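You operate a simulated robot arm through the tools that you are given. There is no shell and no other tool. Be economical: measure what you need, move in short steps, check, and stop when the job is done.

You run a simulated two-armed robot. Do the job below in one go: nothing can be reset, and whatever is moved stays where it is left.

JOB
Put one of the white dishes from the bay seven upper shelf on top of the square trivet. Put one of the red stoppers from the door end of the concrete bench on top of the grey cube four. Put one of the steel crucibles from the upper shelf of the steel table on top of the cube one. Put the white crucible labelled "8" from the window end of the wooden unit on the bay eight upper shelf and the white crucible that says "7" on the bay four upper shelf. Pick up the white bottle from the top of the wooden unit with one hand, pass it to the other hand and put it on the bed of the corner gauge. Put the small beaker from the top of the wooden unit in the bottom of the sink. Take the yellow thermometer and leave it on the red tile on the top of the wooden unit. Put the brown crucible that says "4" from the bench in front of the white bath on the tank end of the blue table and the brown crucible labelled "6" on top of the cube three. Open the middle small drawer. The order is free. Set down upright: white bottle, small beaker.

The check looks at the end state, three seconds after you hand in, the way a careful person would. Anything else that was tipped, shoved, dropped, spilled or broken makes it a failure. A push-on lid holds only when it is set on centred and level and pressed home; a screw cap is set on level and turned clockwise until tight.

ROBOT AND FRAMES
Two 6-joint arms with two-finger parallel grippers on one trunk, on a base that drives. Base frame: it is fixed to the floor where the robot stands at the start and does not move with it; the origin is under the middle of the robot, x ahead of it, y to its left, z up; the surface under the hand at the start is at about z = 880. Readings come in mm, rad, newtons and seconds.
The left shoulder is at the start at [-77, 177, 832], the right one opposite. With the tool pointing down near the work surface each hand reaches from about 100 to 720 mm from the robot's upright axis, wherever it stands, measured 20 degrees to its own side. Places, roughly: bay eight upper shelf (38x20 cm) [520, 580, 480]; bay four upper shelf (38x20 cm) [740, 1000, 480]; bed of the corner gauge (20x17 cm) [2880, 4320, 800]; bottom of the sink [2700, 600, 600]; brown crucible [-750, 250, 750]; cube four [-750, 4500, 750]; cube one [2750, -1750, 750]; cube three [-750, 500, 750]; middle small drawer [1000, 4900, 900]; red stopper (4x4x4 cm) [-700, 4400, 700]; small beaker [500, 1000, 1000]; square trivet (11x14x5 cm) [-900, 4200, 700]; steel crucible [500, -750, 500]; tank end of the blue table (38x17 cm) [2500, 2300, 800]; tile (10x10x1 cm) [600, 1100, 900]; white bottle [750, 1000, 1000]; white crucible [750, 0, 1000]; white dish (9x9x4 cm) [500, 300, 500]; yellow thermometer [500, 1500, 1000]. Payload 1.57 kg a hand.
The tool frame of a hand sits at the grasp point between the pads (the TCP): z along the fingers, y along the line on which they close. The tips reach 30 mm beyond it. The gripper opens to 80 mm. The fingers are 17 mm wide and 12 mm thick; the gripper's body (40 by 82 mm) begins 80 mm behind the TCP.
Orientation is told as [roll, pitch, yaw] about the base's x, y, z axes, in that order, counted from this pose: with the fingers straight down and closing along the base's y, the tool's x points along the base's -x, its y along +y and its z along -z.

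CONTROLS
- The arms move only by the tool nudge_tool. It takes "left_series", "right_series" or both (then of equal length, played together; a hand with none holds still); each is a list of rows, each a list of 7 numbers: the shift along the tool's x, y, z in units of 200 mm (1.0 is 200 mm), then the turn, a rotation vector about the tool's x, y, z in units of 45 degrees (1.0 is 45 degrees), then the gripper command, from -1 (shut) to 1 (fully open), values between in proportion. In form: [[x, y, z, ax, ay, az, fingers], ...]. A call has 1 to 12 rows; each row is the pose to reach, as a shift and turn from the pose commanded when the call began, along the tool's axes at that moment. A call with a number of a shift or a turn outside -1 to 1 is refused whole. Rows are played at 5 a second. More than 50 mm and 0.15 rad between two rows, or a gripper value outside its range, and nothing of the call is played. A pose out of reach is approached as far as the arm can. The call stops where the force on the tool passes 40 N (or 10 N more than at its start, if that is more) or the arm is blocked; 0.2 s more then pass. Each finger travels about 72 mm/s and halts on what it meets, pressing with about 43 N; the grip force reading is that of the motor and also rises with nothing between the fingers. The clock runs only during rows and for 0.2 s after the last one: add rows that repeat a pose to give the fingers time. The reply holds the time, the measured pose of the TCP, the force on the tool along the base axes, the opening and the grip force, in the units named above and with some noise, with the torque about the TCP (base axes, N m) and any sound that the robot's microphone picked up.
- Cameras (640 x 400 px; columns grow to the right, rows downward): "scene" is now at [-19.5, 50.5, 1533.7]; the picture's right is [0.91, -0.41, 0.00], its down [-0.38, -0.84, -0.38] and it looks along [0.15, 0.34, -0.93] (base axes); focal length 214 px, centre (320, 200). "left" rides on the left gripper at [72, 7, -122] in its tool frame; the picture's right is [-0.09, 1.00, 0.00], its down [-0.84, -0.08, -0.54] and it looks along [-0.54, -0.05, 0.84] (tool axes); focal length 238 px, centre (320, 200). "right" rides on the right gripper at [72, -7, -122] in its tool frame; the picture's right is [0.09, 1.00, 0.00], its down [-0.84, 0.08, -0.54] and it looks along [-0.54, 0.05, 0.84] (tool axes); focal length 238 px, centre (320, 200). There is no depth. A picture from a camera that has moved, and an enlarged one, comes with that camera's place and axes in the base frame and with its lens.
- camera(camera): a new picture of that camera. The clock stands still meanwhile.
- move_column(by): slides the trunk up (or, below 0, down) by that many mm; the arms and the scene camera ride with it, the base frame stays. It gives what a move gives, with no picture.
- roll_base(legs): drives the robot by 1 to 6 legs, each [ahead, left, turn to the left] in mm, mm and rad, along the robot's own axes; the way and the turn of a leg run together, so that a leg with both is an arc; at most 1500 mm and 3.142 rad a leg. The arms and the cameras ride along, it lands a little off, and it stops where it bumps. It gives what a move gives.
- pan_tilt(pan, tilt): turns the head with the scene camera to pan (to the left, within 2.496 rad either way) and tilt (down, from -0.506 to 1.204), counted from straight ahead of the robot. It gives what a move gives.
- close_up(camera, box): a new picture of the part [left, top, right, bottom] of that camera's present view, enlarged. The clock stands still meanwhile.
- close_job(): hands the job in; it is judged then, once.

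Work in short steps. Places have to be worked out from the pictures, the camera data and where the tool is seen: move nearer, look again, correct. Check each grasp and each placing, and mend what went wrong. You have 546 turns and 334 pictures in all, those below and enlarged ones among them. Open the grippers and draw the arms clear of the work before you hand the job in, unless the task says otherwise; then end with one line.

The tools are called by a JSON object that holds its "method" and its "body". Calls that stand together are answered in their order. nudge_tool: Moves the arms, as the interface text tells. Its arguments: {"type":"object","properties":{"left_series":{"type":"array","items":{"type":"array","items":{"type":"number"}}},"right_series":{"type":"array","items":{"type":"array","items":{"type":"number"}}}},"required":[]} The other tools are called the same way: move_column (by) slides the trunk up or down; roll_base (legs) drives the base; pan_tilt (pan, tilt) turns the head that bears the scene camera; camera (camera) takes a picture; close_up (camera, box) takes an enlarged picture of a part of a camera's view; close_job () hands the job in.

At the start:

```text
time: 0.0
left_eef_pos: [373.4, 434.2, 1202.3]
left_tool_rot: [0.0, 0.0, -0.001]
left_wrist_force: [-0.4, 0.1, 0.5]
left_torque: [-0.04, 0.0, 0.0]
left_finger_gap: 80.0
left_grip_force: 0.1
right_eef_pos: [412.1, 33.5, 1130.3]
right_tool_rot: [-0.001, -0.003, -0.001]
right_wrist_force: [0.0, 0.4, -0.2]
right_torque: [0.02, -0.02, 0.01]
right_finger_gap: 80.1
right_grip_force: 0.0
trunk travel left (down, up): [-275.0, 53.0]
robot x, y, heading: [1.7, 0.5, -0.0]
head pan, tilt: [1.147, 1.185]
```

scene: 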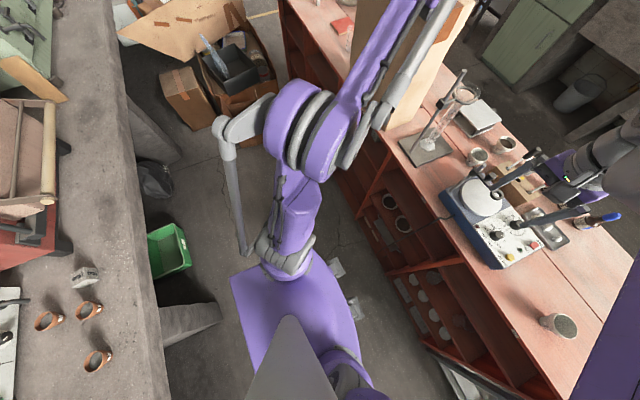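
right: 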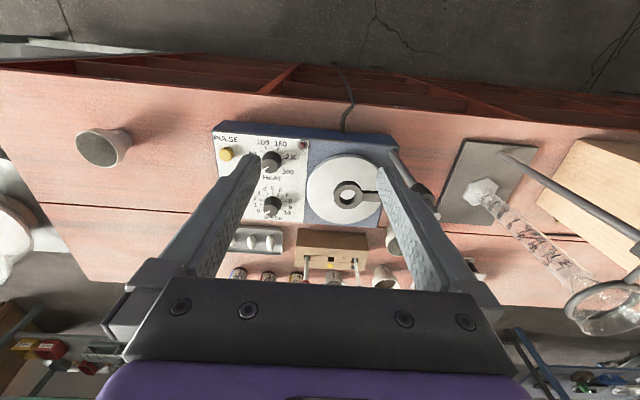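
left: 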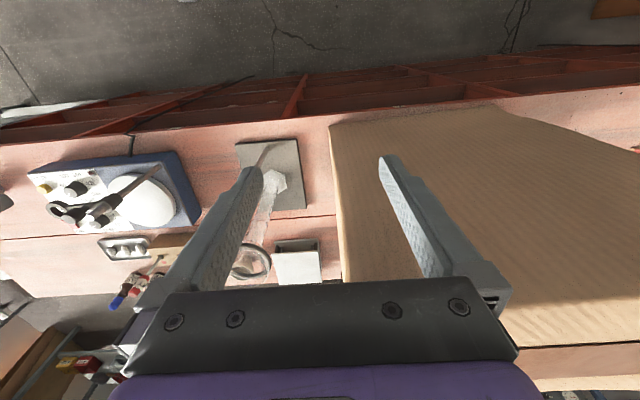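

I start by surveying: head straight ahead with moderate tilt, to see the wooden unit.

{"method": "pan_tilt", "body": {"pan": 0, "tilt": 0.7}}

{"method": "camera", "body": {"camera": "scene"}}

{"method": "pan_tilt", "body": {"pan": 1.2, "tilt": 0.5}}

{"method": "camera", "body": {"camera": "scene"}}

{"method": "pan_tilt", "body": {"pan": 2.4, "tilt": 0.6}}

{"method": "camera", "body": {"camera": "scene"}}

{"method": "pan_tilt", "body": {"pan": -1.2, "tilt": 0.5}}

{"method": "camera", "body": {"camera": "scene"}}

```text
time: 1.4
left_eef_pos: [374.2, 433.9, 1202.3]
left_tool_rot: [0.001, 0.001, 0.001]
left_wrist_force: [0.0, 0.6, 0.3]
left_torque: [-0.01, 0.05, -0.02]
left_finger_gap: 80.2
left_grip_force: 0.1
right_eef_pos: [412.0, 33.5, 1129.3]
right_tool_rot: [-0.001, 0.001, 0.001]
right_wrist_force: [0.6, 0.0, -0.3]
right_torque: [0.02, -0.01, -0.01]
right_finger_gap: 80.0
right_grip_force: 0.1
trunk travel left (down, up): [-275.0, 53.0]
robot x, y, heading: [0.9, 2.7, 0.002]
head pan, tilt: [0.0, 0.7]
```

```text
330 pictures are left
camera scene: at [42.0, -1.4, 1568.8], right [0.0, -1.0, 0.0], down [-0.64, 0.0, -0.76], along [0.76, 0.0, -0.64], focal length 214 px, centre (320, 200)
```

scene: 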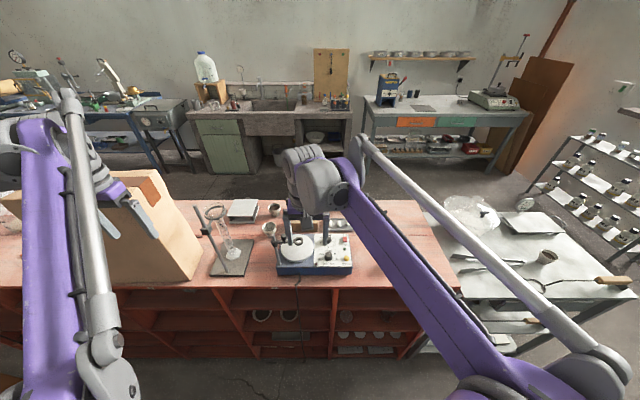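

```text
time: 2.8
left_eef_pos: [373.1, 434.2, 1202.0]
left_tool_rot: [-0.001, 0.0, 0.0]
left_wrist_force: [0.5, 0.0, -0.3]
left_torque: [0.02, -0.01, 0.01]
left_finger_gap: 80.0
left_grip_force: 0.0
right_eef_pos: [412.6, 32.9, 1129.0]
right_tool_rot: [-0.002, 0.001, 0.001]
right_wrist_force: [1.3, -1.1, 0.1]
right_torque: [0.0, -0.05, -0.03]
right_finger_gap: 79.9
right_grip_force: 0.1
trunk travel left (down, up): [-275.0, 53.0]
robot x, y, heading: [-2.9, -0.9, -0.002]
head pan, tilt: [1.201, 0.499]
```

```text
329 pictures are left
camera scene: at [-10.0, 83.3, 1586.5], right [0.93, -0.36, 0.0], down [-0.17, -0.45, -0.88], along [0.32, 0.82, -0.48], focal length 214 px, centre (320, 200)
```

scene: 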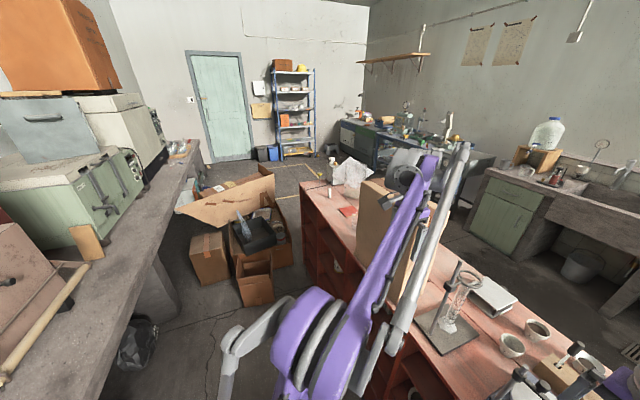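

```text
time: 4.2
left_eef_pos: [375.2, 432.9, 1202.2]
left_tool_rot: [-0.001, 0.0, 0.002]
left_wrist_force: [0.3, -0.9, -0.7]
left_torque: [0.01, 0.04, -0.01]
left_finger_gap: 79.9
left_grip_force: 0.0
right_eef_pos: [413.8, 33.3, 1129.4]
right_tool_rot: [0.0, -0.001, 0.002]
right_wrist_force: [0.2, 0.0, 0.0]
right_torque: [-0.03, 0.0, 0.02]
right_finger_gap: 79.9
right_grip_force: 0.0
trunk travel left (down, up): [-275.0, 53.0]
robot x, y, heading: [0.0, 0.4, -0.002]
head pan, tilt: [2.4, 0.6]
```

```text
328 pictures are left
camera scene: at [-108.1, 58.2, 1577.4], right [0.68, 0.74, 0.0], down [0.42, -0.38, -0.83], along [-0.61, 0.56, -0.56], focal length 214 px, centre (320, 200)
```

scene: 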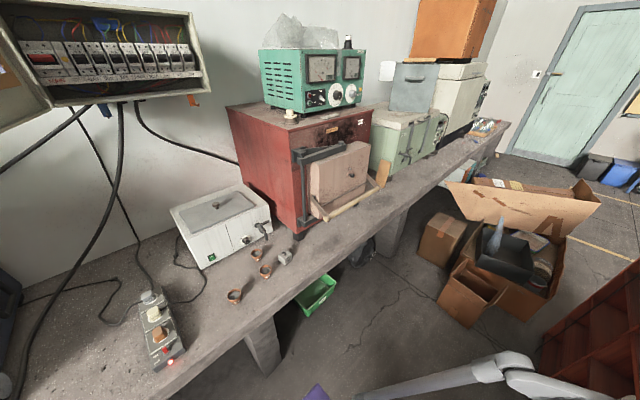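

```text
time: 7.2
left_eef_pos: [374.8, 434.5, 1201.4]
left_tool_rot: [-0.001, 0.0, 0.0]
left_wrist_force: [-0.1, 0.1, 1.0]
left_torque: [-0.03, 0.02, 0.02]
left_finger_gap: 79.8
left_grip_force: 0.1
right_eef_pos: [411.9, 34.0, 1129.9]
right_tool_rot: [0.0, 0.0, -0.001]
right_wrist_force: [-0.3, 0.5, 0.2]
right_torque: [-0.03, -0.03, 0.02]
right_finger_gap: 80.2
right_grip_force: 0.1
trunk travel left (down, up): [-275.0, 53.0]
robot x, y, heading: [3.9, -1.6, -0.0]
head pan, tilt: [-1.201, 0.499]
```

```text
327 pictures are left
camera scene: at [-10.0, -86.3, 1586.5], right [-0.93, -0.36, 0.0], down [-0.17, 0.45, -0.88], along [0.32, -0.82, -0.48], focal length 214 px, centre (320, 200)
```

scene: 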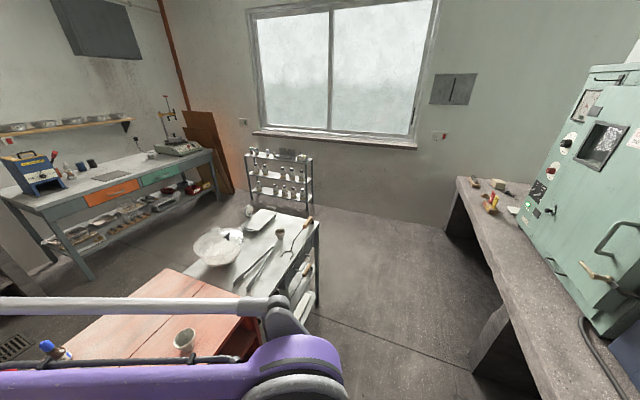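

Arms obstruct the view of the island; I draw both hands back some 160 mm and look at the unit's top.

{"method": "nudge_tool", "body": {"left_series": [[0.2, 0, 0, 0, 0, 0, 0], [0.4, 0, 0, 0, 0, 0, 0], [0.6, 0, 0, 0, 0, 0, 0], [0.8, 0, 0, 0, 0, 0, 0]], "right_series": [[0.2, -0.2, 0, 0, 0, 0, 0], [0.4, -0.4, -0.1, 0, 0, 0, 0], [0.6, -0.6, -0.2, 0, 0, 0, 0], [0.8, -0.8, -0.3, 0, 0, 0, 0]]}}

{"method": "pan_tilt", "body": {"pan": 0, "tilt": 0.9}}

{"method": "camera", "body": {"camera": "scene"}}

{"method": "camera", "body": {"camera": "right"}}

{"method": "camera", "body": {"camera": "left"}}

```text
refused: row 1 steps farther than a row can; nothing moved
```

```text
time: 8.6
left_eef_pos: [373.4, 433.3, 1202.4]
left_tool_rot: [0.0, 0.0, -0.001]
left_wrist_force: [-1.2, -0.4, 0.6]
left_torque: [0.01, 0.02, -0.03]
left_finger_gap: 79.9
left_grip_force: 0.1
right_eef_pos: [412.6, 32.9, 1129.8]
right_tool_rot: [0.001, 0.001, 0.0]
right_wrist_force: [-0.1, 0.6, 0.7]
right_torque: [0.03, 0.01, -0.01]
right_finger_gap: 80.2
right_grip_force: 0.0
trunk travel left (down, up): [-275.0, 53.0]
robot x, y, heading: [2.6, -5.4, 0.003]
head pan, tilt: [0.0, 0.901]
```

```text
326 pictures are left
camera scene: at [32.5, -1.6, 1552.7], right [0.0, -1.0, 0.0], down [-0.78, 0.0, -0.62], along [0.62, 0.0, -0.78], focal length 214 px, centre (320, 200)
```

scene: 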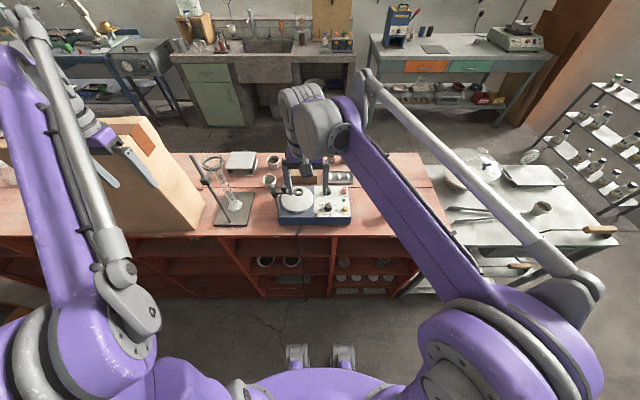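

```text
325 pictures are left
camera right: at [338.7, 26.8, 1250.7], right [-0.09, 1.0, 0.0], down [0.84, 0.08, 0.54], along [0.54, 0.05, -0.84], focal length 238 px, centre (320, 200)
```

right: 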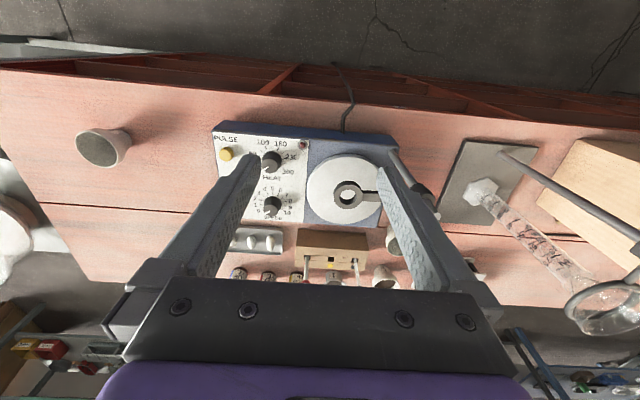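

```text
324 pictures are left
camera left: at [302.4, 441.1, 1323.9], right [0.09, 1.0, 0.0], down [0.84, -0.08, 0.54], along [0.54, -0.05, -0.84], focal length 238 px, centre (320, 200)
```

left: 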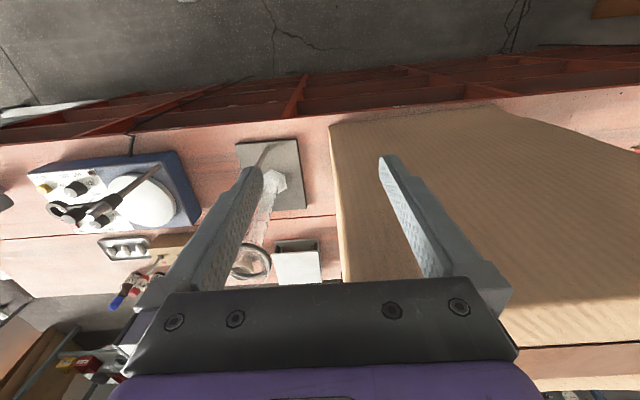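

The first row was over 50 mm total; I use smaller steps and raise a bit while drawing back.

{"method": "nudge_tool", "body": {"left_series": [[0.2, 0, 0, 0, 0, 0, 1], [0.4, 0, 0, 0, 0, 0, 1], [0.6, 0, 0, 0, 0, 0, 1], [0.8, 0, 0, 0, 0, 0, 1]], "right_series": [[0.15, -0.15, -0.05, 0, 0, 0, 1], [0.3, -0.3, -0.1, 0, 0, 0, 1], [0.45, -0.45, -0.15, 0, 0, 0, 1], [0.6, -0.6, -0.2, 0, 0, 0, 1]]}}

{"method": "close_up", "body": {"camera": "scene", "box": [180, 130, 440, 310]}}

{"method": "camera", "body": {"camera": "right"}}

```text
time: 9.6
left_eef_pos: [209.4, 432.0, 1204.0]
left_tool_rot: [-0.001, -0.001, -0.002]
left_wrist_force: [0.5, -0.5, 0.7]
left_torque: [-0.01, -0.03, -0.01]
left_finger_gap: 80.0
left_grip_force: 0.0
right_eef_pos: [290.2, -88.4, 1171.0]
right_tool_rot: [0.002, -0.002, 0.0]
right_wrist_force: [-0.1, -0.2, -0.5]
right_torque: [0.02, 0.0, 0.01]
right_finger_gap: 79.9
right_grip_force: 0.1
trunk travel left (down, up): [-275.0, 53.0]
robot x, y, heading: [0.3, -3.1, -0.001]
head pan, tilt: [0.0, 0.901]
```

```text
2.22 times, centred on (310, 220) of scene
camera zoom: at [29.7, -2.9, 1552.6], right [0.0, -1.0, 0.0], down [-0.78, 0.0, -0.62], along [0.62, 0.0, -0.78], focal length 477 px, centre (342, 156)
```

zoom: 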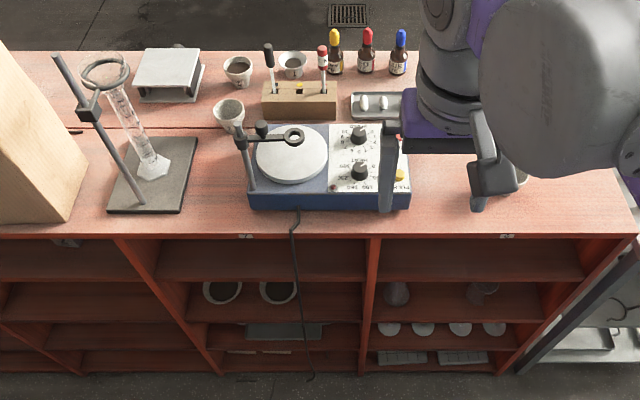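

```text
322 pictures are left
camera right: at [216.4, -96.1, 1291.7], right [-0.09, 1.0, 0.0], down [0.84, 0.08, 0.54], along [0.54, 0.05, -0.84], focal length 238 px, centre (320, 200)
```

right: 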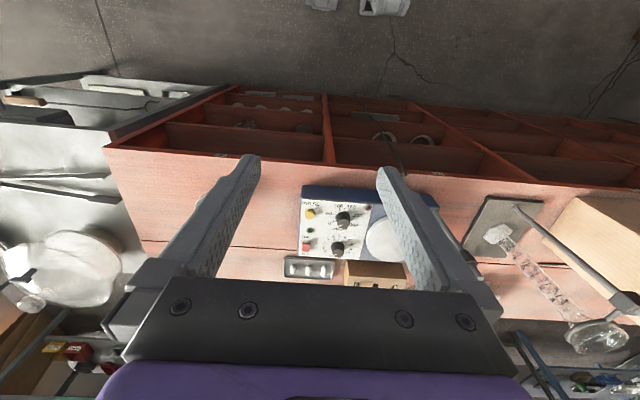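

Dishes are visible in bay 7. I pull the right hand further right/back to see the window end of the top.

{"method": "nudge_tool", "body": {"right_series": [[0.1, -0.2, -0.05, 0, 0, 0, 1], [0.2, -0.4, -0.1, 0, 0, 0, 1], [0.3, -0.6, -0.15, 0, 0, 0, 1], [0.4, -0.8, -0.2, 0, 0, 0, 1], [0.5, -1.0, -0.2, 0, 0, 0, 1]]}}

{"method": "camera", "body": {"camera": "scene"}}

{"method": "close_up", "body": {"camera": "scene", "box": [250, 130, 450, 255]}}

```text
time: 10.8
left_eef_pos: [211.9, 433.7, 1202.0]
left_tool_rot: [0.001, 0.001, 0.0]
left_wrist_force: [0.5, -0.2, 0.3]
left_torque: [0.03, -0.03, -0.01]
left_finger_gap: 80.0
left_grip_force: 0.1
right_eef_pos: [192.0, -288.2, 1206.3]
right_tool_rot: [0.001, 0.001, 0.001]
right_wrist_force: [0.1, 0.2, -0.4]
right_torque: [0.01, 0.01, 0.02]
right_finger_gap: 80.2
right_grip_force: 0.0
trunk travel left (down, up): [-275.0, 53.0]
robot x, y, heading: [0.6, -1.0, 0.004]
head pan, tilt: [0.0, 0.901]
```

```text
321 pictures are left
camera scene: at [32.8, -1.6, 1552.6], right [0.0, -1.0, 0.0], down [-0.78, 0.0, -0.62], along [0.62, 0.0, -0.78], focal length 214 px, centre (320, 200)
```

scene: 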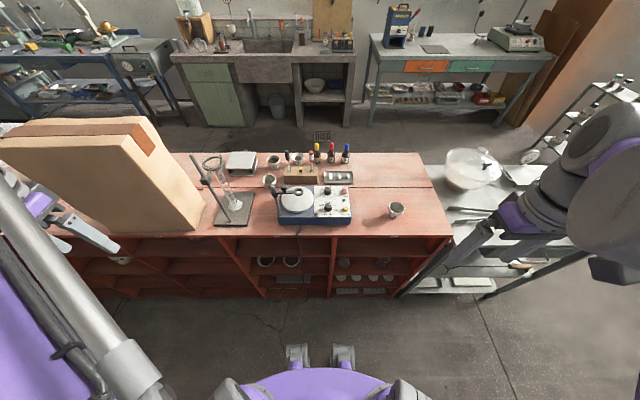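

```text
3.20 times, centred on (350, 192) of scene
camera zoom: at [32.8, -1.6, 1552.6], right [0.0, -1.0, 0.0], down [-0.78, 0.0, -0.62], along [0.62, 0.0, -0.78], focal length 686 px, centre (224, 224)
```

zoom: 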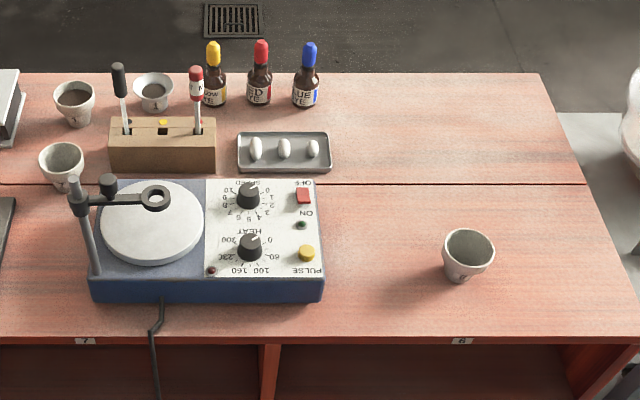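

Four white crucibles on the window half; I zoom to read labels.

{"method": "close_up", "body": {"camera": "scene", "box": [255, 145, 305, 195]}}

{"method": "close_up", "body": {"camera": "scene", "box": [380, 190, 412, 226]}}

```text
8.00 times, centred on (280, 170) of scene
camera zoom: at [32.8, -1.6, 1552.6], right [0.0, -1.0, 0.0], down [-0.78, 0.0, -0.62], along [0.62, 0.0, -0.78], focal length 1716 px, centre (640, 440)
```

zoom: 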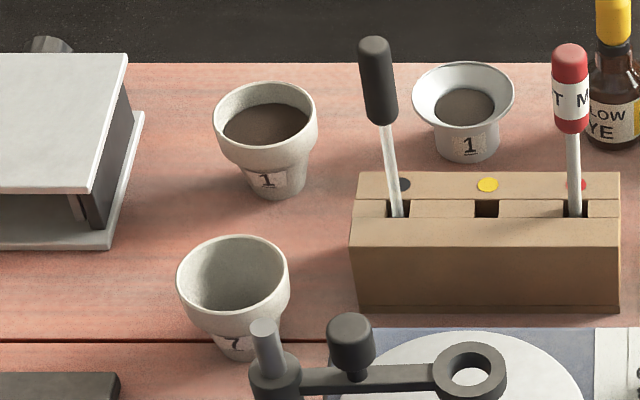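

```text
11.11 times, centred on (396, 208) of scene
camera zoom: at [32.8, -1.6, 1552.6], right [0.0, -1.0, 0.0], down [-0.78, 0.0, -0.62], along [0.62, 0.0, -0.78], focal length 2383 px, centre (-524, 111)
```

zoom: 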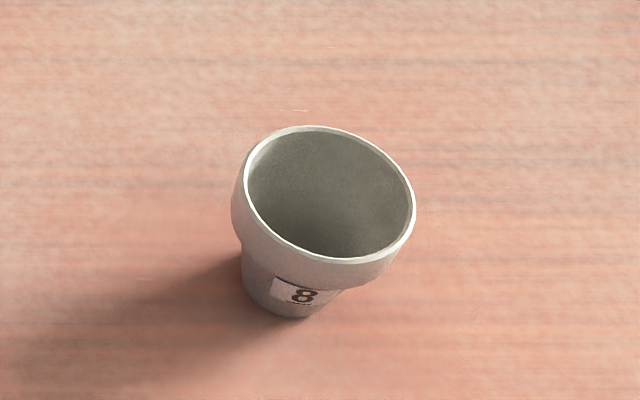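

Crucible "8" stands near (490,-278), "7" near (625,201). Now I lower the trunk to look into the bays from a lower viewpoint.

{"method": "move_column", "body": {"by": -270}}

{"method": "pan_tilt", "body": {"pan": 0.3, "tilt": 0.95}}

{"method": "camera", "body": {"camera": "scene"}}

```text
time: 13.5
left_eef_pos: [214.7, 433.8, 932.4]
left_tool_rot: [-0.001, 0.001, 0.001]
left_wrist_force: [0.2, -0.1, -1.0]
left_torque: [-0.02, 0.01, 0.02]
left_finger_gap: 80.3
left_grip_force: 0.1
right_eef_pos: [192.0, -286.7, 939.4]
right_tool_rot: [0.0, 0.0, 0.0]
right_wrist_force: [0.2, 0.0, -0.5]
right_torque: [0.03, -0.01, 0.02]
right_finger_gap: 80.0
right_grip_force: 0.1
trunk travel left (down, up): [-5.0, 323.0]
robot x, y, heading: [1.3, -1.1, -0.001]
head pan, tilt: [0.0, 0.901]
```

```text
time: 14.3
left_eef_pos: [214.6, 432.9, 932.4]
left_tool_rot: [-0.001, 0.0, 0.001]
left_wrist_force: [-0.2, 0.2, 0.3]
left_torque: [-0.01, 0.03, 0.01]
left_finger_gap: 80.1
left_grip_force: 0.0
right_eef_pos: [192.2, -286.5, 939.7]
right_tool_rot: [0.0, 0.0, 0.002]
right_wrist_force: [-0.7, -0.1, -0.8]
right_torque: [-0.04, 0.05, -0.01]
right_finger_gap: 80.2
right_grip_force: 0.1
trunk travel left (down, up): [-5.0, 323.0]
robot x, y, heading: [2.4, 0.8, -0.002]
head pan, tilt: [0.3, 0.949]
```

```text
317 pictures are left
camera scene: at [76.8, 20.0, 1274.4], right [0.29, -0.96, 0.0], down [-0.78, -0.24, -0.58], along [0.56, 0.17, -0.81], focal length 214 px, centre (320, 200)
```

scene: 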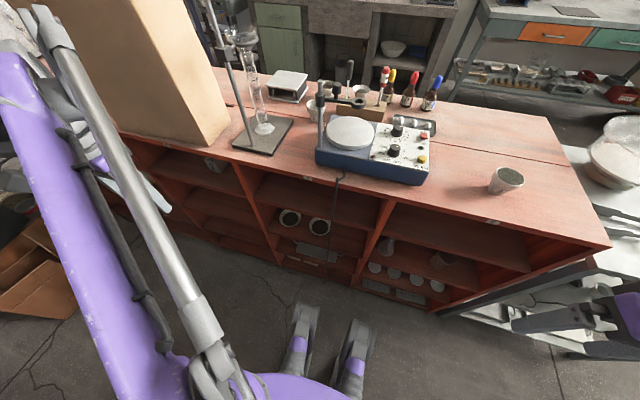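

{"method": "close_up", "body": {"camera": "scene", "box": [120, 130, 400, 300]}}

```text
2.29 times, centred on (260, 215) of scene
camera zoom: at [76.8, 20.0, 1274.4], right [0.29, -0.96, 0.0], down [-0.78, -0.24, -0.58], along [0.56, 0.17, -0.81], focal length 490 px, centre (457, 166)
```

zoom: 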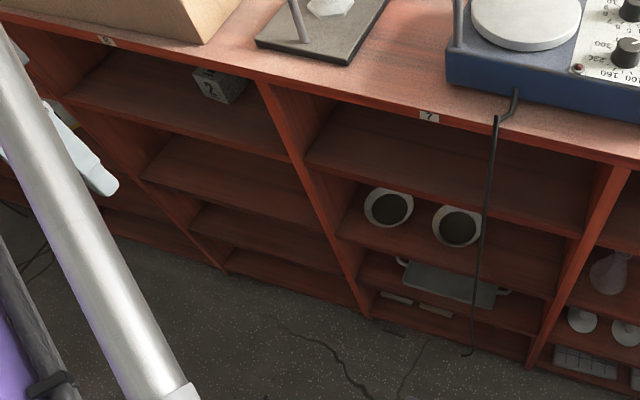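

The dishes sit on the shelf at about z=470. I test tilting the left hand to horizontal to look into the bays from the front.

{"method": "nudge_tool", "body": {"left_series": [[0, 0, 0, 0, -0.17, 0, 1], [0, 0, 0, 0, -0.34, 0, 1], [0, 0, 0, 0, -0.51, 0, 1], [0, 0, 0, 0, -0.68, 0, 1], [0, 0, 0, 0, -0.85, 0, 1], [0, 0, 0, 0, -1, 0, 1]]}}

{"method": "nudge_tool", "body": {"left_series": [[0, 0, 0, 0, -0.17, 0, 1], [0, 0, 0, 0, -0.34, 0, 1], [0, 0, 0, 0, -0.51, 0, 1], [0, 0, 0, 0, -0.68, 0, 1], [0, 0, 0, 0, -0.85, 0, 1], [0, 0, 0, 0, -1, 0, 1]]}}

{"method": "camera", "body": {"camera": "left"}}

```text
time: 15.9
left_eef_pos: [226.3, 472.8, 947.1]
left_tool_rot: [-0.005, -0.787, -0.012]
left_wrist_force: [-0.3, 0.3, -0.1]
left_torque: [0.01, 0.05, -0.01]
left_finger_gap: 80.0
left_grip_force: 0.0
right_eef_pos: [192.4, -286.5, 938.8]
right_tool_rot: [0.001, 0.0, 0.001]
right_wrist_force: [-0.2, 0.5, -0.7]
right_torque: [0.03, 0.03, -0.02]
right_finger_gap: 80.2
right_grip_force: 0.1
trunk travel left (down, up): [-5.0, 323.0]
robot x, y, heading: [-3.6, 0.6, 0.003]
head pan, tilt: [0.3, 0.949]
stopped in row 6 (left hand): the arm was blocked; the commanded pose is now the measured one
```

```text
time: 17.5
left_eef_pos: [203.0, 480.7, 952.3]
left_tool_rot: [1.832, -1.556, -1.769]
left_wrist_force: [0.7, 1.1, 0.3]
left_torque: [0.0, -0.01, 0.01]
left_finger_gap: 79.9
left_grip_force: 0.0
right_eef_pos: [192.6, -286.6, 938.6]
right_tool_rot: [0.001, -0.001, -0.001]
right_wrist_force: [-0.3, 0.2, -0.3]
right_torque: [0.03, 0.0, 0.0]
right_finger_gap: 80.1
right_grip_force: 0.0
trunk travel left (down, up): [-5.0, 323.0]
robot x, y, heading: [-2.2, -0.2, -0.001]
head pan, tilt: [0.3, 0.949]
stopped in row 6 (left hand): the arm was blocked; the commanded pose is now the measured one
```

```text
315 pictures are left
camera left: at [81.1, 483.4, 878.8], right [-0.06, 0.99, 0.11], down [-0.54, -0.12, 0.83], along [0.84, -0.01, 0.54], focal length 238 px, centre (320, 200)
```

left: 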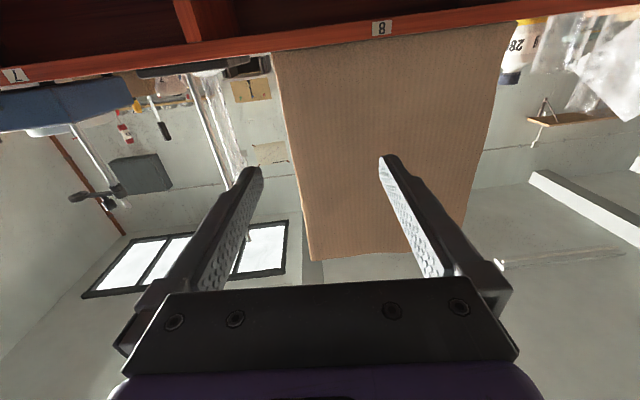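

The hand can go horizontal. I lower it 200 mm twice for a view into the bays.

{"method": "nudge_tool", "body": {"left_series": [[0.2, 0, 0, 0, 0.15, 0, 1], [0.4, 0, 0, 0, 0.3, 0, 1], [0.6, 0, 0, 0, 0.45, 0, 1], [0.8, 0, 0, 0, 0.6, 0, 1], [1.0, 0, 0, 0, 0.75, 0, 1]]}}

{"method": "camera", "body": {"camera": "left"}}

```text
time: 18.7
left_eef_pos: [204.7, 484.9, 749.9]
left_tool_rot: [0.027, -0.986, 0.035]
left_wrist_force: [-0.1, 0.5, 0.2]
left_torque: [-0.01, 0.0, -0.04]
left_finger_gap: 80.3
left_grip_force: 0.0
right_eef_pos: [190.9, -286.6, 938.7]
right_tool_rot: [-0.001, 0.0, 0.0]
right_wrist_force: [0.7, 0.8, 0.8]
right_torque: [-0.03, 0.02, 0.01]
right_finger_gap: 80.1
right_grip_force: 0.0
trunk travel left (down, up): [-5.0, 323.0]
robot x, y, heading: [0.5, -1.3, -0.003]
head pan, tilt: [0.3, 0.949]
```

```text
314 pictures are left
camera left: at [63.0, 482.5, 758.2], right [-0.01, 1.0, 0.09], down [0.02, -0.09, 1.0], along [1.0, 0.01, -0.02], focal length 238 px, centre (320, 200)
```

left: 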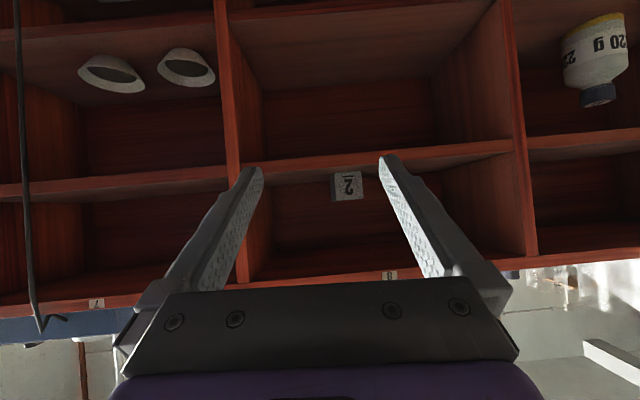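

Shelf B (z≈475) has about 200 mm of clearance and bay 8 is empty there. I raise the trunk a bit and pitch the right hand to 30° below horizontal, to pick crucible "8".

{"method": "move_column", "body": {"by": 120}}

{"method": "nudge_tool", "body": {"right_series": [[0, 0, 0, 0, -0.17, 0, 1], [0, 0, 0, 0, -0.34, 0, 1], [0, 0, 0, 0, -0.51, 0, 1], [0, 0, 0, 0, -0.68, 0, 1], [0, 0, 0, 0, -0.85, 0, 1], [0, 0, 0, 0, -1, 0, 1]]}}

{"method": "nudge_tool", "body": {"right_series": [[0, 0, 0, 0, -0.17, 0, 1], [0, 0, 0, 0, -0.333, 0, 1]]}}

{"method": "camera", "body": {"camera": "right"}}

```text
time: 20.2
left_eef_pos: [204.4, 486.4, 870.3]
left_tool_rot: [0.026, -0.987, 0.036]
left_wrist_force: [-0.1, -0.6, 0.0]
left_torque: [0.01, 0.02, -0.02]
left_finger_gap: 80.1
left_grip_force: 0.0
right_eef_pos: [191.9, -286.4, 1059.1]
right_tool_rot: [0.001, 0.0, 0.001]
right_wrist_force: [0.1, -0.1, 0.5]
right_torque: [-0.01, -0.03, 0.01]
right_finger_gap: 80.2
right_grip_force: 0.1
trunk travel left (down, up): [-125.0, 203.0]
robot x, y, heading: [1.2, 0.2, 0.0]
head pan, tilt: [0.3, 0.949]
```

```text
time: 21.3
left_eef_pos: [205.4, 483.5, 871.0]
left_tool_rot: [0.026, -0.985, 0.037]
left_wrist_force: [0.1, -0.4, -0.7]
left_torque: [0.02, 0.01, -0.02]
left_finger_gap: 80.1
left_grip_force: 0.0
right_eef_pos: [232.4, -254.2, 1074.1]
right_tool_rot: [0.056, -0.574, 0.194]
right_wrist_force: [0.4, 0.6, -0.7]
right_torque: [-0.01, -0.03, 0.05]
right_finger_gap: 80.0
right_grip_force: 0.1
trunk travel left (down, up): [-125.0, 203.0]
robot x, y, heading: [-2.1, 1.2, 0.001]
head pan, tilt: [0.3, 0.949]
stopped in row 5 (right hand): the arm was blocked; the commanded pose is now the measured one
```

```text
time: 21.9
left_eef_pos: [205.1, 485.8, 872.5]
left_tool_rot: [0.027, -0.986, 0.037]
left_wrist_force: [0.1, -0.7, -0.2]
left_torque: [-0.02, 0.0, -0.01]
left_finger_gap: 79.8
left_grip_force: 0.1
right_eef_pos: [263.3, -220.3, 1089.7]
right_tool_rot: [0.128, -0.819, 0.329]
right_wrist_force: [-0.6, 0.3, -0.2]
right_torque: [-0.03, 0.0, 0.0]
right_finger_gap: 80.1
right_grip_force: 0.0
trunk travel left (down, up): [-125.0, 203.0]
robot x, y, heading: [0.2, 0.8, -0.0]
head pan, tilt: [0.3, 0.949]
stopped in row 2 (right hand): the arm was blocked; the commanded pose is now the measured one
```

```text
313 pictures are left
camera right: at [140.0, -284.5, 1118.3], right [-0.47, 0.88, 0.02], down [0.16, 0.06, 0.99], along [0.87, 0.46, -0.17], focal length 238 px, centre (320, 200)
```

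right: 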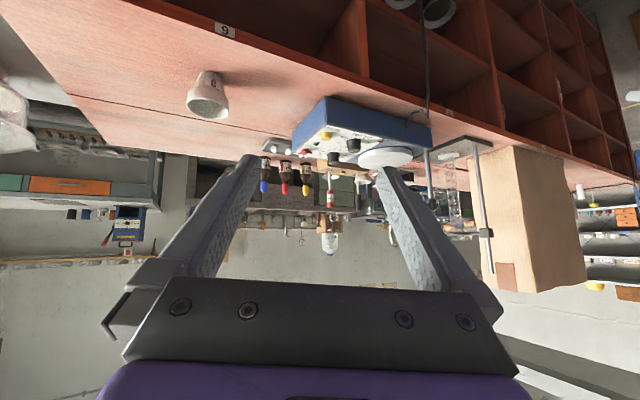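

The arm needs more distance to hold that pitch; I move forward toward a standoff before crucible "8" while squaring the hand up.

{"method": "nudge_tool", "body": {"right_series": [[0.014, -0.11, 0.126, 0.094, -0.066, 0.057, 1], [0.028, -0.22, 0.252, 0.188, -0.132, 0.114, 1], [0.042, -0.33, 0.378, 0.281, -0.198, 0.17, 1], [0.056, -0.44, 0.504, 0.375, -0.264, 0.227, 1], [0.07, -0.548, 0.63, 0.469, -0.33, 0.284, 1]]}}

{"method": "camera", "body": {"camera": "right"}}

```text
time: 23.1
left_eef_pos: [205.2, 485.3, 873.1]
left_tool_rot: [0.029, -0.986, 0.036]
left_wrist_force: [0.3, 0.1, -0.4]
left_torque: [0.01, 0.0, 0.03]
left_finger_gap: 80.0
left_grip_force: 0.0
right_eef_pos: [382.9, -276.3, 984.7]
right_tool_rot: [0.1, -1.056, -0.096]
right_wrist_force: [-0.6, -0.4, -0.3]
right_torque: [0.0, -0.03, -0.04]
right_finger_gap: 79.8
right_grip_force: 0.0
trunk travel left (down, up): [-125.0, 203.0]
robot x, y, heading: [2.1, 0.8, -0.004]
head pan, tilt: [0.3, 0.949]
```

```text
312 pictures are left
camera right: at [239.9, -281.1, 980.6], right [-0.04, 1.0, -0.03], down [-0.06, 0.03, 1.0], along [1.0, 0.04, 0.06], focal length 238 px, centre (320, 200)
```

right: 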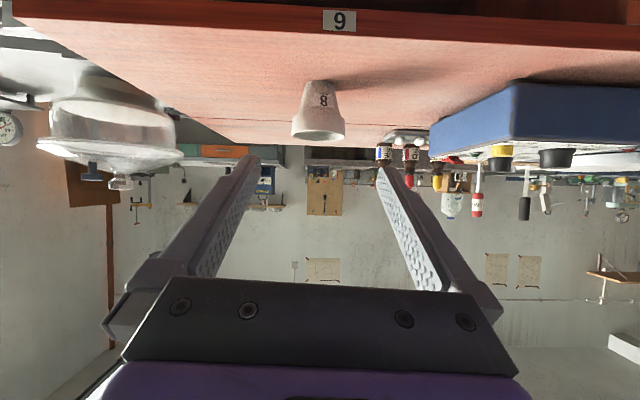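

Crucible "8" is centred between the fingers (axis ≈ (490,-272), 57 mm tall). I slide in along the fingers and close.

{"method": "nudge_tool", "body": {"right_series": [[0.01, 0, 0.21, 0, 0, 0, 1], [0.02, 0, 0.42, 0, 0, 0, 1], [0.034, 0, 0.632, 0, 0, 0, 1], [0.034, 0, 0.632, 0, 0, 0, 1]]}}

{"method": "camera", "body": {"camera": "right"}}

```text
time: 24.1
left_eef_pos: [204.7, 484.6, 871.8]
left_tool_rot: [0.025, -0.984, 0.035]
left_wrist_force: [-0.4, -0.3, 0.5]
left_torque: [0.01, -0.02, -0.02]
left_finger_gap: 80.1
left_grip_force: 0.0
right_eef_pos: [487.4, -273.1, 916.4]
right_tool_rot: [0.101, -1.055, -0.094]
right_wrist_force: [-0.9, -0.5, 0.1]
right_torque: [0.02, 0.04, 0.01]
right_finger_gap: 79.8
right_grip_force: 0.0
trunk travel left (down, up): [-125.0, 203.0]
robot x, y, heading: [-0.7, -2.7, -0.0]
head pan, tilt: [0.3, 0.949]
```

```text
311 pictures are left
camera right: at [344.6, -278.7, 913.0], right [-0.04, 1.0, -0.03], down [-0.06, 0.03, 1.0], along [1.0, 0.04, 0.06], focal length 238 px, centre (320, 200)
```

right: 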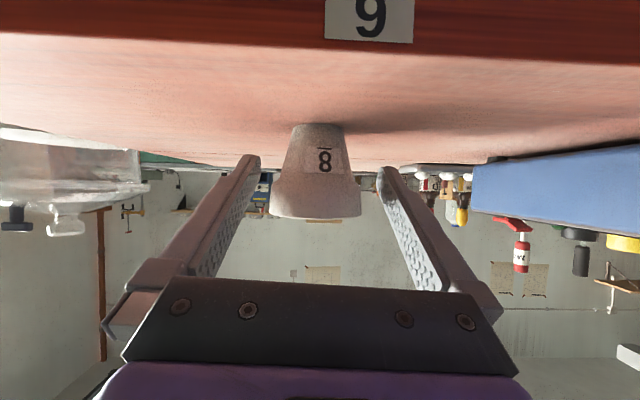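

TCP falls on the crucible's collar; close the fingers.

{"method": "nudge_tool", "body": {"right_series": [[0, 0, 0, 0, 0, 0, -1], [0, 0, 0, 0, 0, 0, -1], [0, 0, 0, 0, 0, 0, -1], [0, 0, 0, 0, 0, 0, -1]]}}

{"method": "nudge_tool", "body": {"right_series": [[-0.1, 0, -0.05, 0, 0, 0, -1], [-0.3, 0, -0.15, 0, 0, 0, -1], [-0.5, 0, -0.25, 0, 0, 0, -1]]}}

{"method": "camera", "body": {"camera": "right"}}

```text
time: 25.1
left_eef_pos: [205.1, 484.7, 871.1]
left_tool_rot: [0.028, -0.986, 0.037]
left_wrist_force: [-0.3, -1.5, -0.4]
left_torque: [0.01, 0.02, -0.02]
left_finger_gap: 80.0
left_grip_force: 0.0
right_eef_pos: [488.5, -273.5, 915.8]
right_tool_rot: [0.102, -1.056, -0.094]
right_wrist_force: [0.3, -0.1, 0.2]
right_torque: [-0.01, -0.01, -0.02]
right_finger_gap: 52.9
right_grip_force: 42.9
trunk travel left (down, up): [-125.0, 203.0]
robot x, y, heading: [-0.3, -4.0, 0.0]
head pan, tilt: [0.3, 0.949]
```

```text
time: 25.9
left_eef_pos: [205.0, 484.0, 870.6]
left_tool_rot: [0.027, -0.986, 0.037]
left_wrist_force: [0.5, 0.0, -0.2]
left_torque: [-0.02, -0.02, -0.03]
left_finger_gap: 80.1
left_grip_force: 0.0
right_eef_pos: [493.5, -279.1, 1028.6]
right_tool_rot: [0.102, -1.054, -0.096]
right_wrist_force: [0.2, 0.6, -0.2]
right_torque: [-0.02, -0.01, 0.0]
right_finger_gap: 52.8
right_grip_force: 43.3
trunk travel left (down, up): [-125.0, 203.0]
robot x, y, heading: [-0.6, -2.2, 0.003]
head pan, tilt: [0.3, 0.949]
```

```text
310 pictures are left
camera right: at [350.5, -285.2, 1024.7], right [-0.04, 1.0, -0.03], down [-0.06, 0.03, 1.0], along [1.0, 0.04, 0.06], focal length 238 px, centre (320, 200)
```

right: 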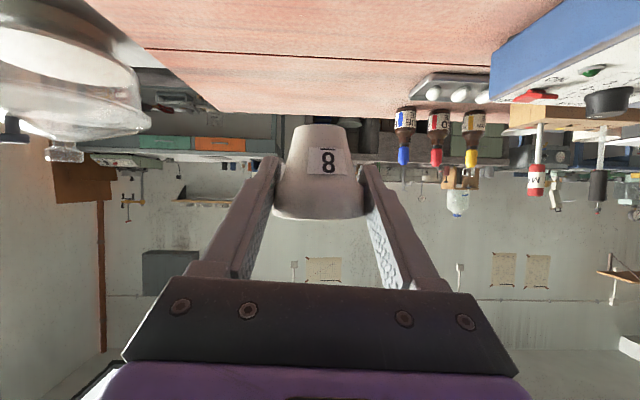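

Gripped (52.8 mm) and lifted. I draw the hand back off the unit, and shift it left toward the middle.

{"method": "nudge_tool", "body": {"right_series": [[0.1, 0, -0.18, 0, 0, 0, -1], [0.2, 0, -0.36, 0, 0, 0, -1], [0.3, 0, -0.54, 0, 0, 0, -1], [0.4, 0, -0.71, 0, 0, 0, -1], [0.4, 0.2, -0.71, 0, 0, 0, -1], [0.4, 0.4, -0.71, 0, 0, 0, -1], [0.4, 0.6, -0.71, 0, 0, 0, -1], [0.4, 0.8, -0.71, 0, 0, 0, -1]]}}

{"method": "pan_tilt", "body": {"pan": 1.3, "tilt": 0.7}}

{"method": "camera", "body": {"camera": "scene"}}

```text
time: 27.7
left_eef_pos: [204.5, 482.5, 871.5]
left_tool_rot: [0.029, -0.986, 0.035]
left_wrist_force: [0.0, -0.1, 0.4]
left_torque: [-0.01, -0.03, 0.03]
left_finger_gap: 80.1
left_grip_force: 0.0
right_eef_pos: [329.1, -119.5, 1035.1]
right_tool_rot: [0.112, -1.052, -0.103]
right_wrist_force: [1.1, 0.0, 0.1]
right_torque: [0.03, 0.05, 0.07]
right_finger_gap: 52.7
right_grip_force: 42.1
trunk travel left (down, up): [-125.0, 203.0]
robot x, y, heading: [0.2, -0.2, -0.005]
head pan, tilt: [0.3, 0.949]
```

```text
time: 29.0
left_eef_pos: [203.6, 484.6, 871.7]
left_tool_rot: [0.026, -0.986, 0.037]
left_wrist_force: [0.4, 0.9, 0.9]
left_torque: [0.01, 0.02, -0.03]
left_finger_gap: 79.9
left_grip_force: 0.1
right_eef_pos: [329.1, -118.6, 1035.0]
right_tool_rot: [0.115, -1.047, -0.108]
right_wrist_force: [-0.5, -0.2, 0.1]
right_torque: [-0.01, 0.03, -0.01]
right_finger_gap: 52.5
right_grip_force: 43.0
trunk travel left (down, up): [-125.0, 203.0]
robot x, y, heading: [-4.0, 1.6, 0.001]
head pan, tilt: [1.3, 0.7]
```

```text
309 pictures are left
camera scene: at [-6.1, 80.3, 1417.7], right [0.96, -0.27, 0.0], down [-0.17, -0.62, -0.76], along [0.2, 0.74, -0.64], focal length 214 px, centre (320, 200)
```

scene: 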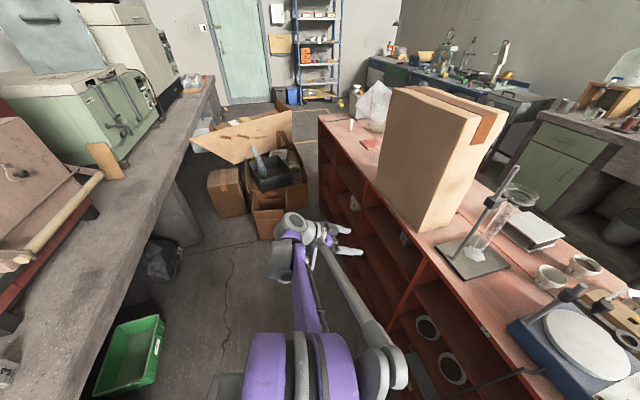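

The aisle is clear until y≈1330. I drive left 640 mm to bring the right hand before bay 8.

{"method": "roll_base", "body": {"legs": [[0, 640, 0]]}}

{"method": "camera", "body": {"camera": "right"}}

{"method": "camera", "body": {"camera": "left"}}

```text
time: 34.9
left_eef_pos: [199.6, 1113.2, 870.9]
left_tool_rot: [0.027, -0.988, 0.043]
left_wrist_force: [-0.2, 0.0, -0.1]
left_torque: [-0.04, -0.04, -0.03]
left_finger_gap: 80.1
left_grip_force: 0.1
right_eef_pos: [329.0, 508.4, 1036.7]
right_tool_rot: [0.099, -1.053, -0.09]
right_wrist_force: [0.7, 0.6, 0.4]
right_torque: [-0.01, 0.03, 0.03]
right_finger_gap: 52.8
right_grip_force: 43.0
trunk travel left (down, up): [-125.0, 203.0]
robot x, y, heading: [1.9, 625.9, 0.002]
head pan, tilt: [1.3, 0.7]
```

```text
308 pictures are left
camera right: at [185.4, 502.4, 1032.0], right [-0.04, 1.0, -0.03], down [-0.06, 0.03, 1.0], along [1.0, 0.05, 0.06], focal length 238 px, centre (320, 200)
```

right: 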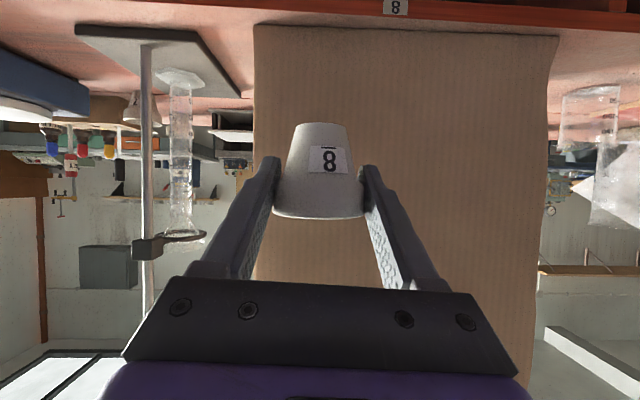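

```text
307 pictures are left
camera left: at [58.6, 1110.8, 878.3], right [-0.01, 1.0, 0.09], down [0.02, -0.09, 1.0], along [1.0, 0.01, -0.01], focal length 238 px, centre (320, 200)
```

left: 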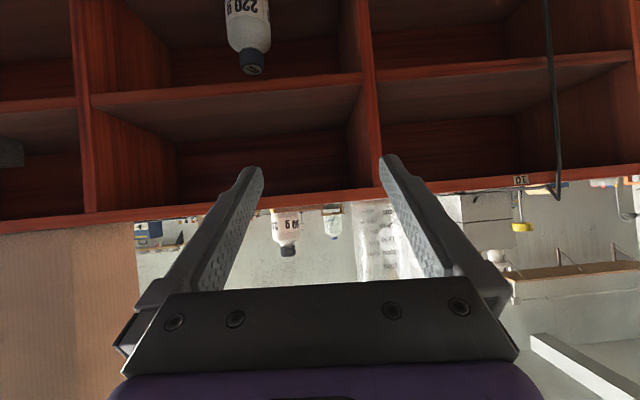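

Bay 8 is right ahead (centre y≈580). I lower trunk and hand in front of it.

{"method": "move_column", "body": {"by": -120}}

{"method": "nudge_tool", "body": {"right_series": [[0.17, 0.05, 0.1, 0, 0, 0, -1], [0.35, 0.1, 0.2, 0, 0, 0, -1], [0.52, 0.15, 0.29, 0, 0, 0, -1], [0.7, 0.2, 0.39, 0, 0, 0, -1], [0.87, 0.25, 0.49, 0, 0, 0, -1]]}}

{"method": "nudge_tool", "body": {"right_series": [[0.17, 0.0, 0.1, 0, 0, 0, -1], [0.35, 0.0, 0.2, 0, 0, 0, -1], [0.52, 0.0, 0.29, 0, 0, 0, -1], [0.7, 0, 0.39, 0, 0, 0, -1]]}}

{"method": "camera", "body": {"camera": "right"}}

```text
time: 36.4
left_eef_pos: [200.1, 1112.8, 751.1]
left_tool_rot: [0.025, -0.986, 0.041]
left_wrist_force: [-0.5, 0.2, 0.5]
left_torque: [-0.05, 0.03, 0.01]
left_finger_gap: 80.1
left_grip_force: 0.0
right_eef_pos: [328.1, 508.5, 916.1]
right_tool_rot: [0.101, -1.053, -0.088]
right_wrist_force: [0.0, -0.1, -0.3]
right_torque: [-0.03, -0.04, -0.04]
right_finger_gap: 52.8
right_grip_force: 42.7
trunk travel left (down, up): [-5.0, 323.0]
robot x, y, heading: [-3.4, 625.0, 0.006]
head pan, tilt: [1.3, 0.7]
```

```text
time: 37.6
left_eef_pos: [200.2, 1113.1, 752.2]
left_tool_rot: [0.025, -0.988, 0.041]
left_wrist_force: [-0.4, -0.4, -0.6]
left_torque: [0.02, 0.01, 0.03]
left_finger_gap: 80.1
left_grip_force: 0.0
right_eef_pos: [328.8, 568.0, 718.6]
right_tool_rot: [0.101, -1.052, -0.09]
right_wrist_force: [-0.5, -0.9, -0.7]
right_torque: [-0.02, 0.0, 0.01]
right_finger_gap: 52.8
right_grip_force: 43.1
trunk travel left (down, up): [-5.0, 323.0]
robot x, y, heading: [-2.0, 626.0, 0.004]
head pan, tilt: [1.3, 0.7]
```

```text
time: 38.6
left_eef_pos: [200.7, 1112.5, 751.5]
left_tool_rot: [0.027, -0.986, 0.041]
left_wrist_force: [-0.1, -0.5, 0.0]
left_torque: [-0.01, 0.03, 0.0]
left_finger_gap: 80.1
left_grip_force: 0.0
right_eef_pos: [338.1, 576.7, 592.6]
right_tool_rot: [0.099, -1.053, -0.088]
right_wrist_force: [0.2, -0.8, -0.2]
right_torque: [0.0, 0.03, -0.01]
right_finger_gap: 52.9
right_grip_force: 43.5
right hand out of reach, approached as far as the arm can: row 4
trunk travel left (down, up): [-5.0, 323.0]
robot x, y, heading: [-1.1, 626.8, 0.011]
head pan, tilt: [1.3, 0.7]
```

```text
306 pictures are left
camera right: at [193.8, 570.4, 588.7], right [-0.04, 1.0, -0.03], down [-0.06, 0.03, 1.0], along [1.0, 0.05, 0.06], focal length 238 px, centre (320, 200)
```

right: 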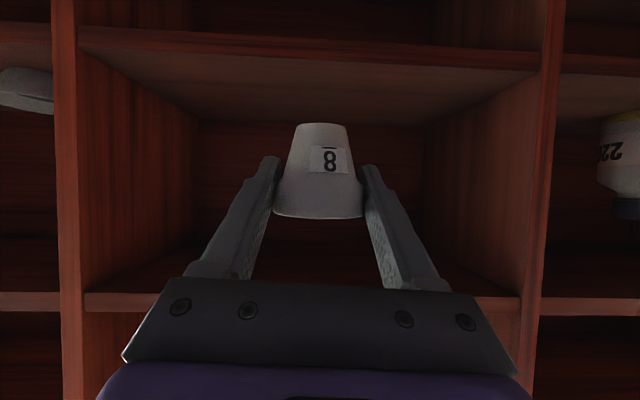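

Shelf surface is at z≈479. I advance into the bay at safe height.

{"method": "nudge_tool", "body": {"right_series": [[-0.07, 0, 0.2, 0, 0, 0, -1], [-0.14, 0, 0.41, 0, 0, 0, -1], [-0.21, 0, 0.61, 0, 0, 0, -1], [-0.28, 0, 0.81, 0, 0, 0, -1]]}}

{"method": "camera", "body": {"camera": "right"}}

```text
time: 39.6
left_eef_pos: [199.9, 1113.1, 751.5]
left_tool_rot: [0.027, -0.987, 0.043]
left_wrist_force: [0.2, 0.1, 0.1]
left_torque: [-0.01, 0.01, 0.01]
left_finger_gap: 80.0
left_grip_force: 0.1
right_eef_pos: [506.6, 580.0, 561.4]
right_tool_rot: [0.098, -1.054, -0.089]
right_wrist_force: [0.4, -0.3, 0.5]
right_torque: [-0.04, -0.01, -0.01]
right_finger_gap: 52.9
right_grip_force: 42.9
trunk travel left (down, up): [-5.0, 323.0]
robot x, y, heading: [-1.6, 628.2, 0.003]
head pan, tilt: [1.3, 0.7]
```

```text
305 pictures are left
camera right: at [363.9, 573.9, 557.9], right [-0.04, 1.0, -0.03], down [-0.06, 0.03, 1.0], along [1.0, 0.05, 0.06], focal length 238 px, centre (320, 200)
```

right: 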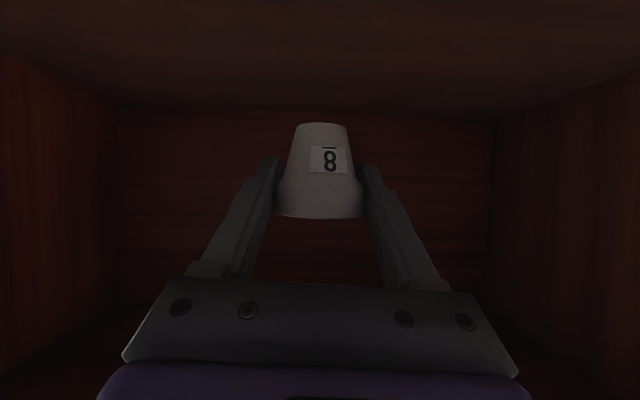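

Lower 48 mm onto the shelf in shrinking steps, watching force.

{"method": "nudge_tool", "body": {"right_series": [[0.09, 0, 0.05, 0, 0, 0, -1], [0.17, 0, 0.096, 0, 0, 0, -1], [0.187, 0, 0.105, 0, 0, 0, -1], [0.2, 0, 0.113, 0, 0, 0, -1], [0.21, 0, 0.118, 0, 0, 0, -1]]}}

{"method": "camera", "body": {"camera": "right"}}

```text
time: 40.8
left_eef_pos: [198.7, 1113.1, 751.7]
left_tool_rot: [0.027, -0.988, 0.043]
left_wrist_force: [-0.4, 0.2, 0.1]
left_torque: [-0.02, 0.03, -0.04]
left_finger_gap: 80.1
left_grip_force: 0.0
right_eef_pos: [504.8, 581.8, 516.6]
right_tool_rot: [0.099, -1.058, -0.084]
right_wrist_force: [2.4, -2.6, 33.2]
right_torque: [-0.21, -0.21, 0.07]
right_finger_gap: 52.6
right_grip_force: 42.8
trunk travel left (down, up): [-5.0, 323.0]
robot x, y, heading: [-5.2, 625.9, 0.004]
head pan, tilt: [1.3, 0.7]
```

```text
304 pictures are left
camera right: at [362.0, 575.9, 511.7], right [-0.05, 1.0, -0.03], down [-0.06, 0.03, 1.0], along [1.0, 0.05, 0.06], focal length 238 px, centre (320, 200)
```

right: 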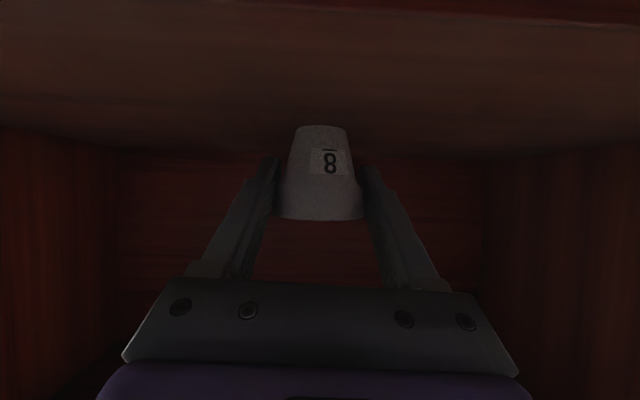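

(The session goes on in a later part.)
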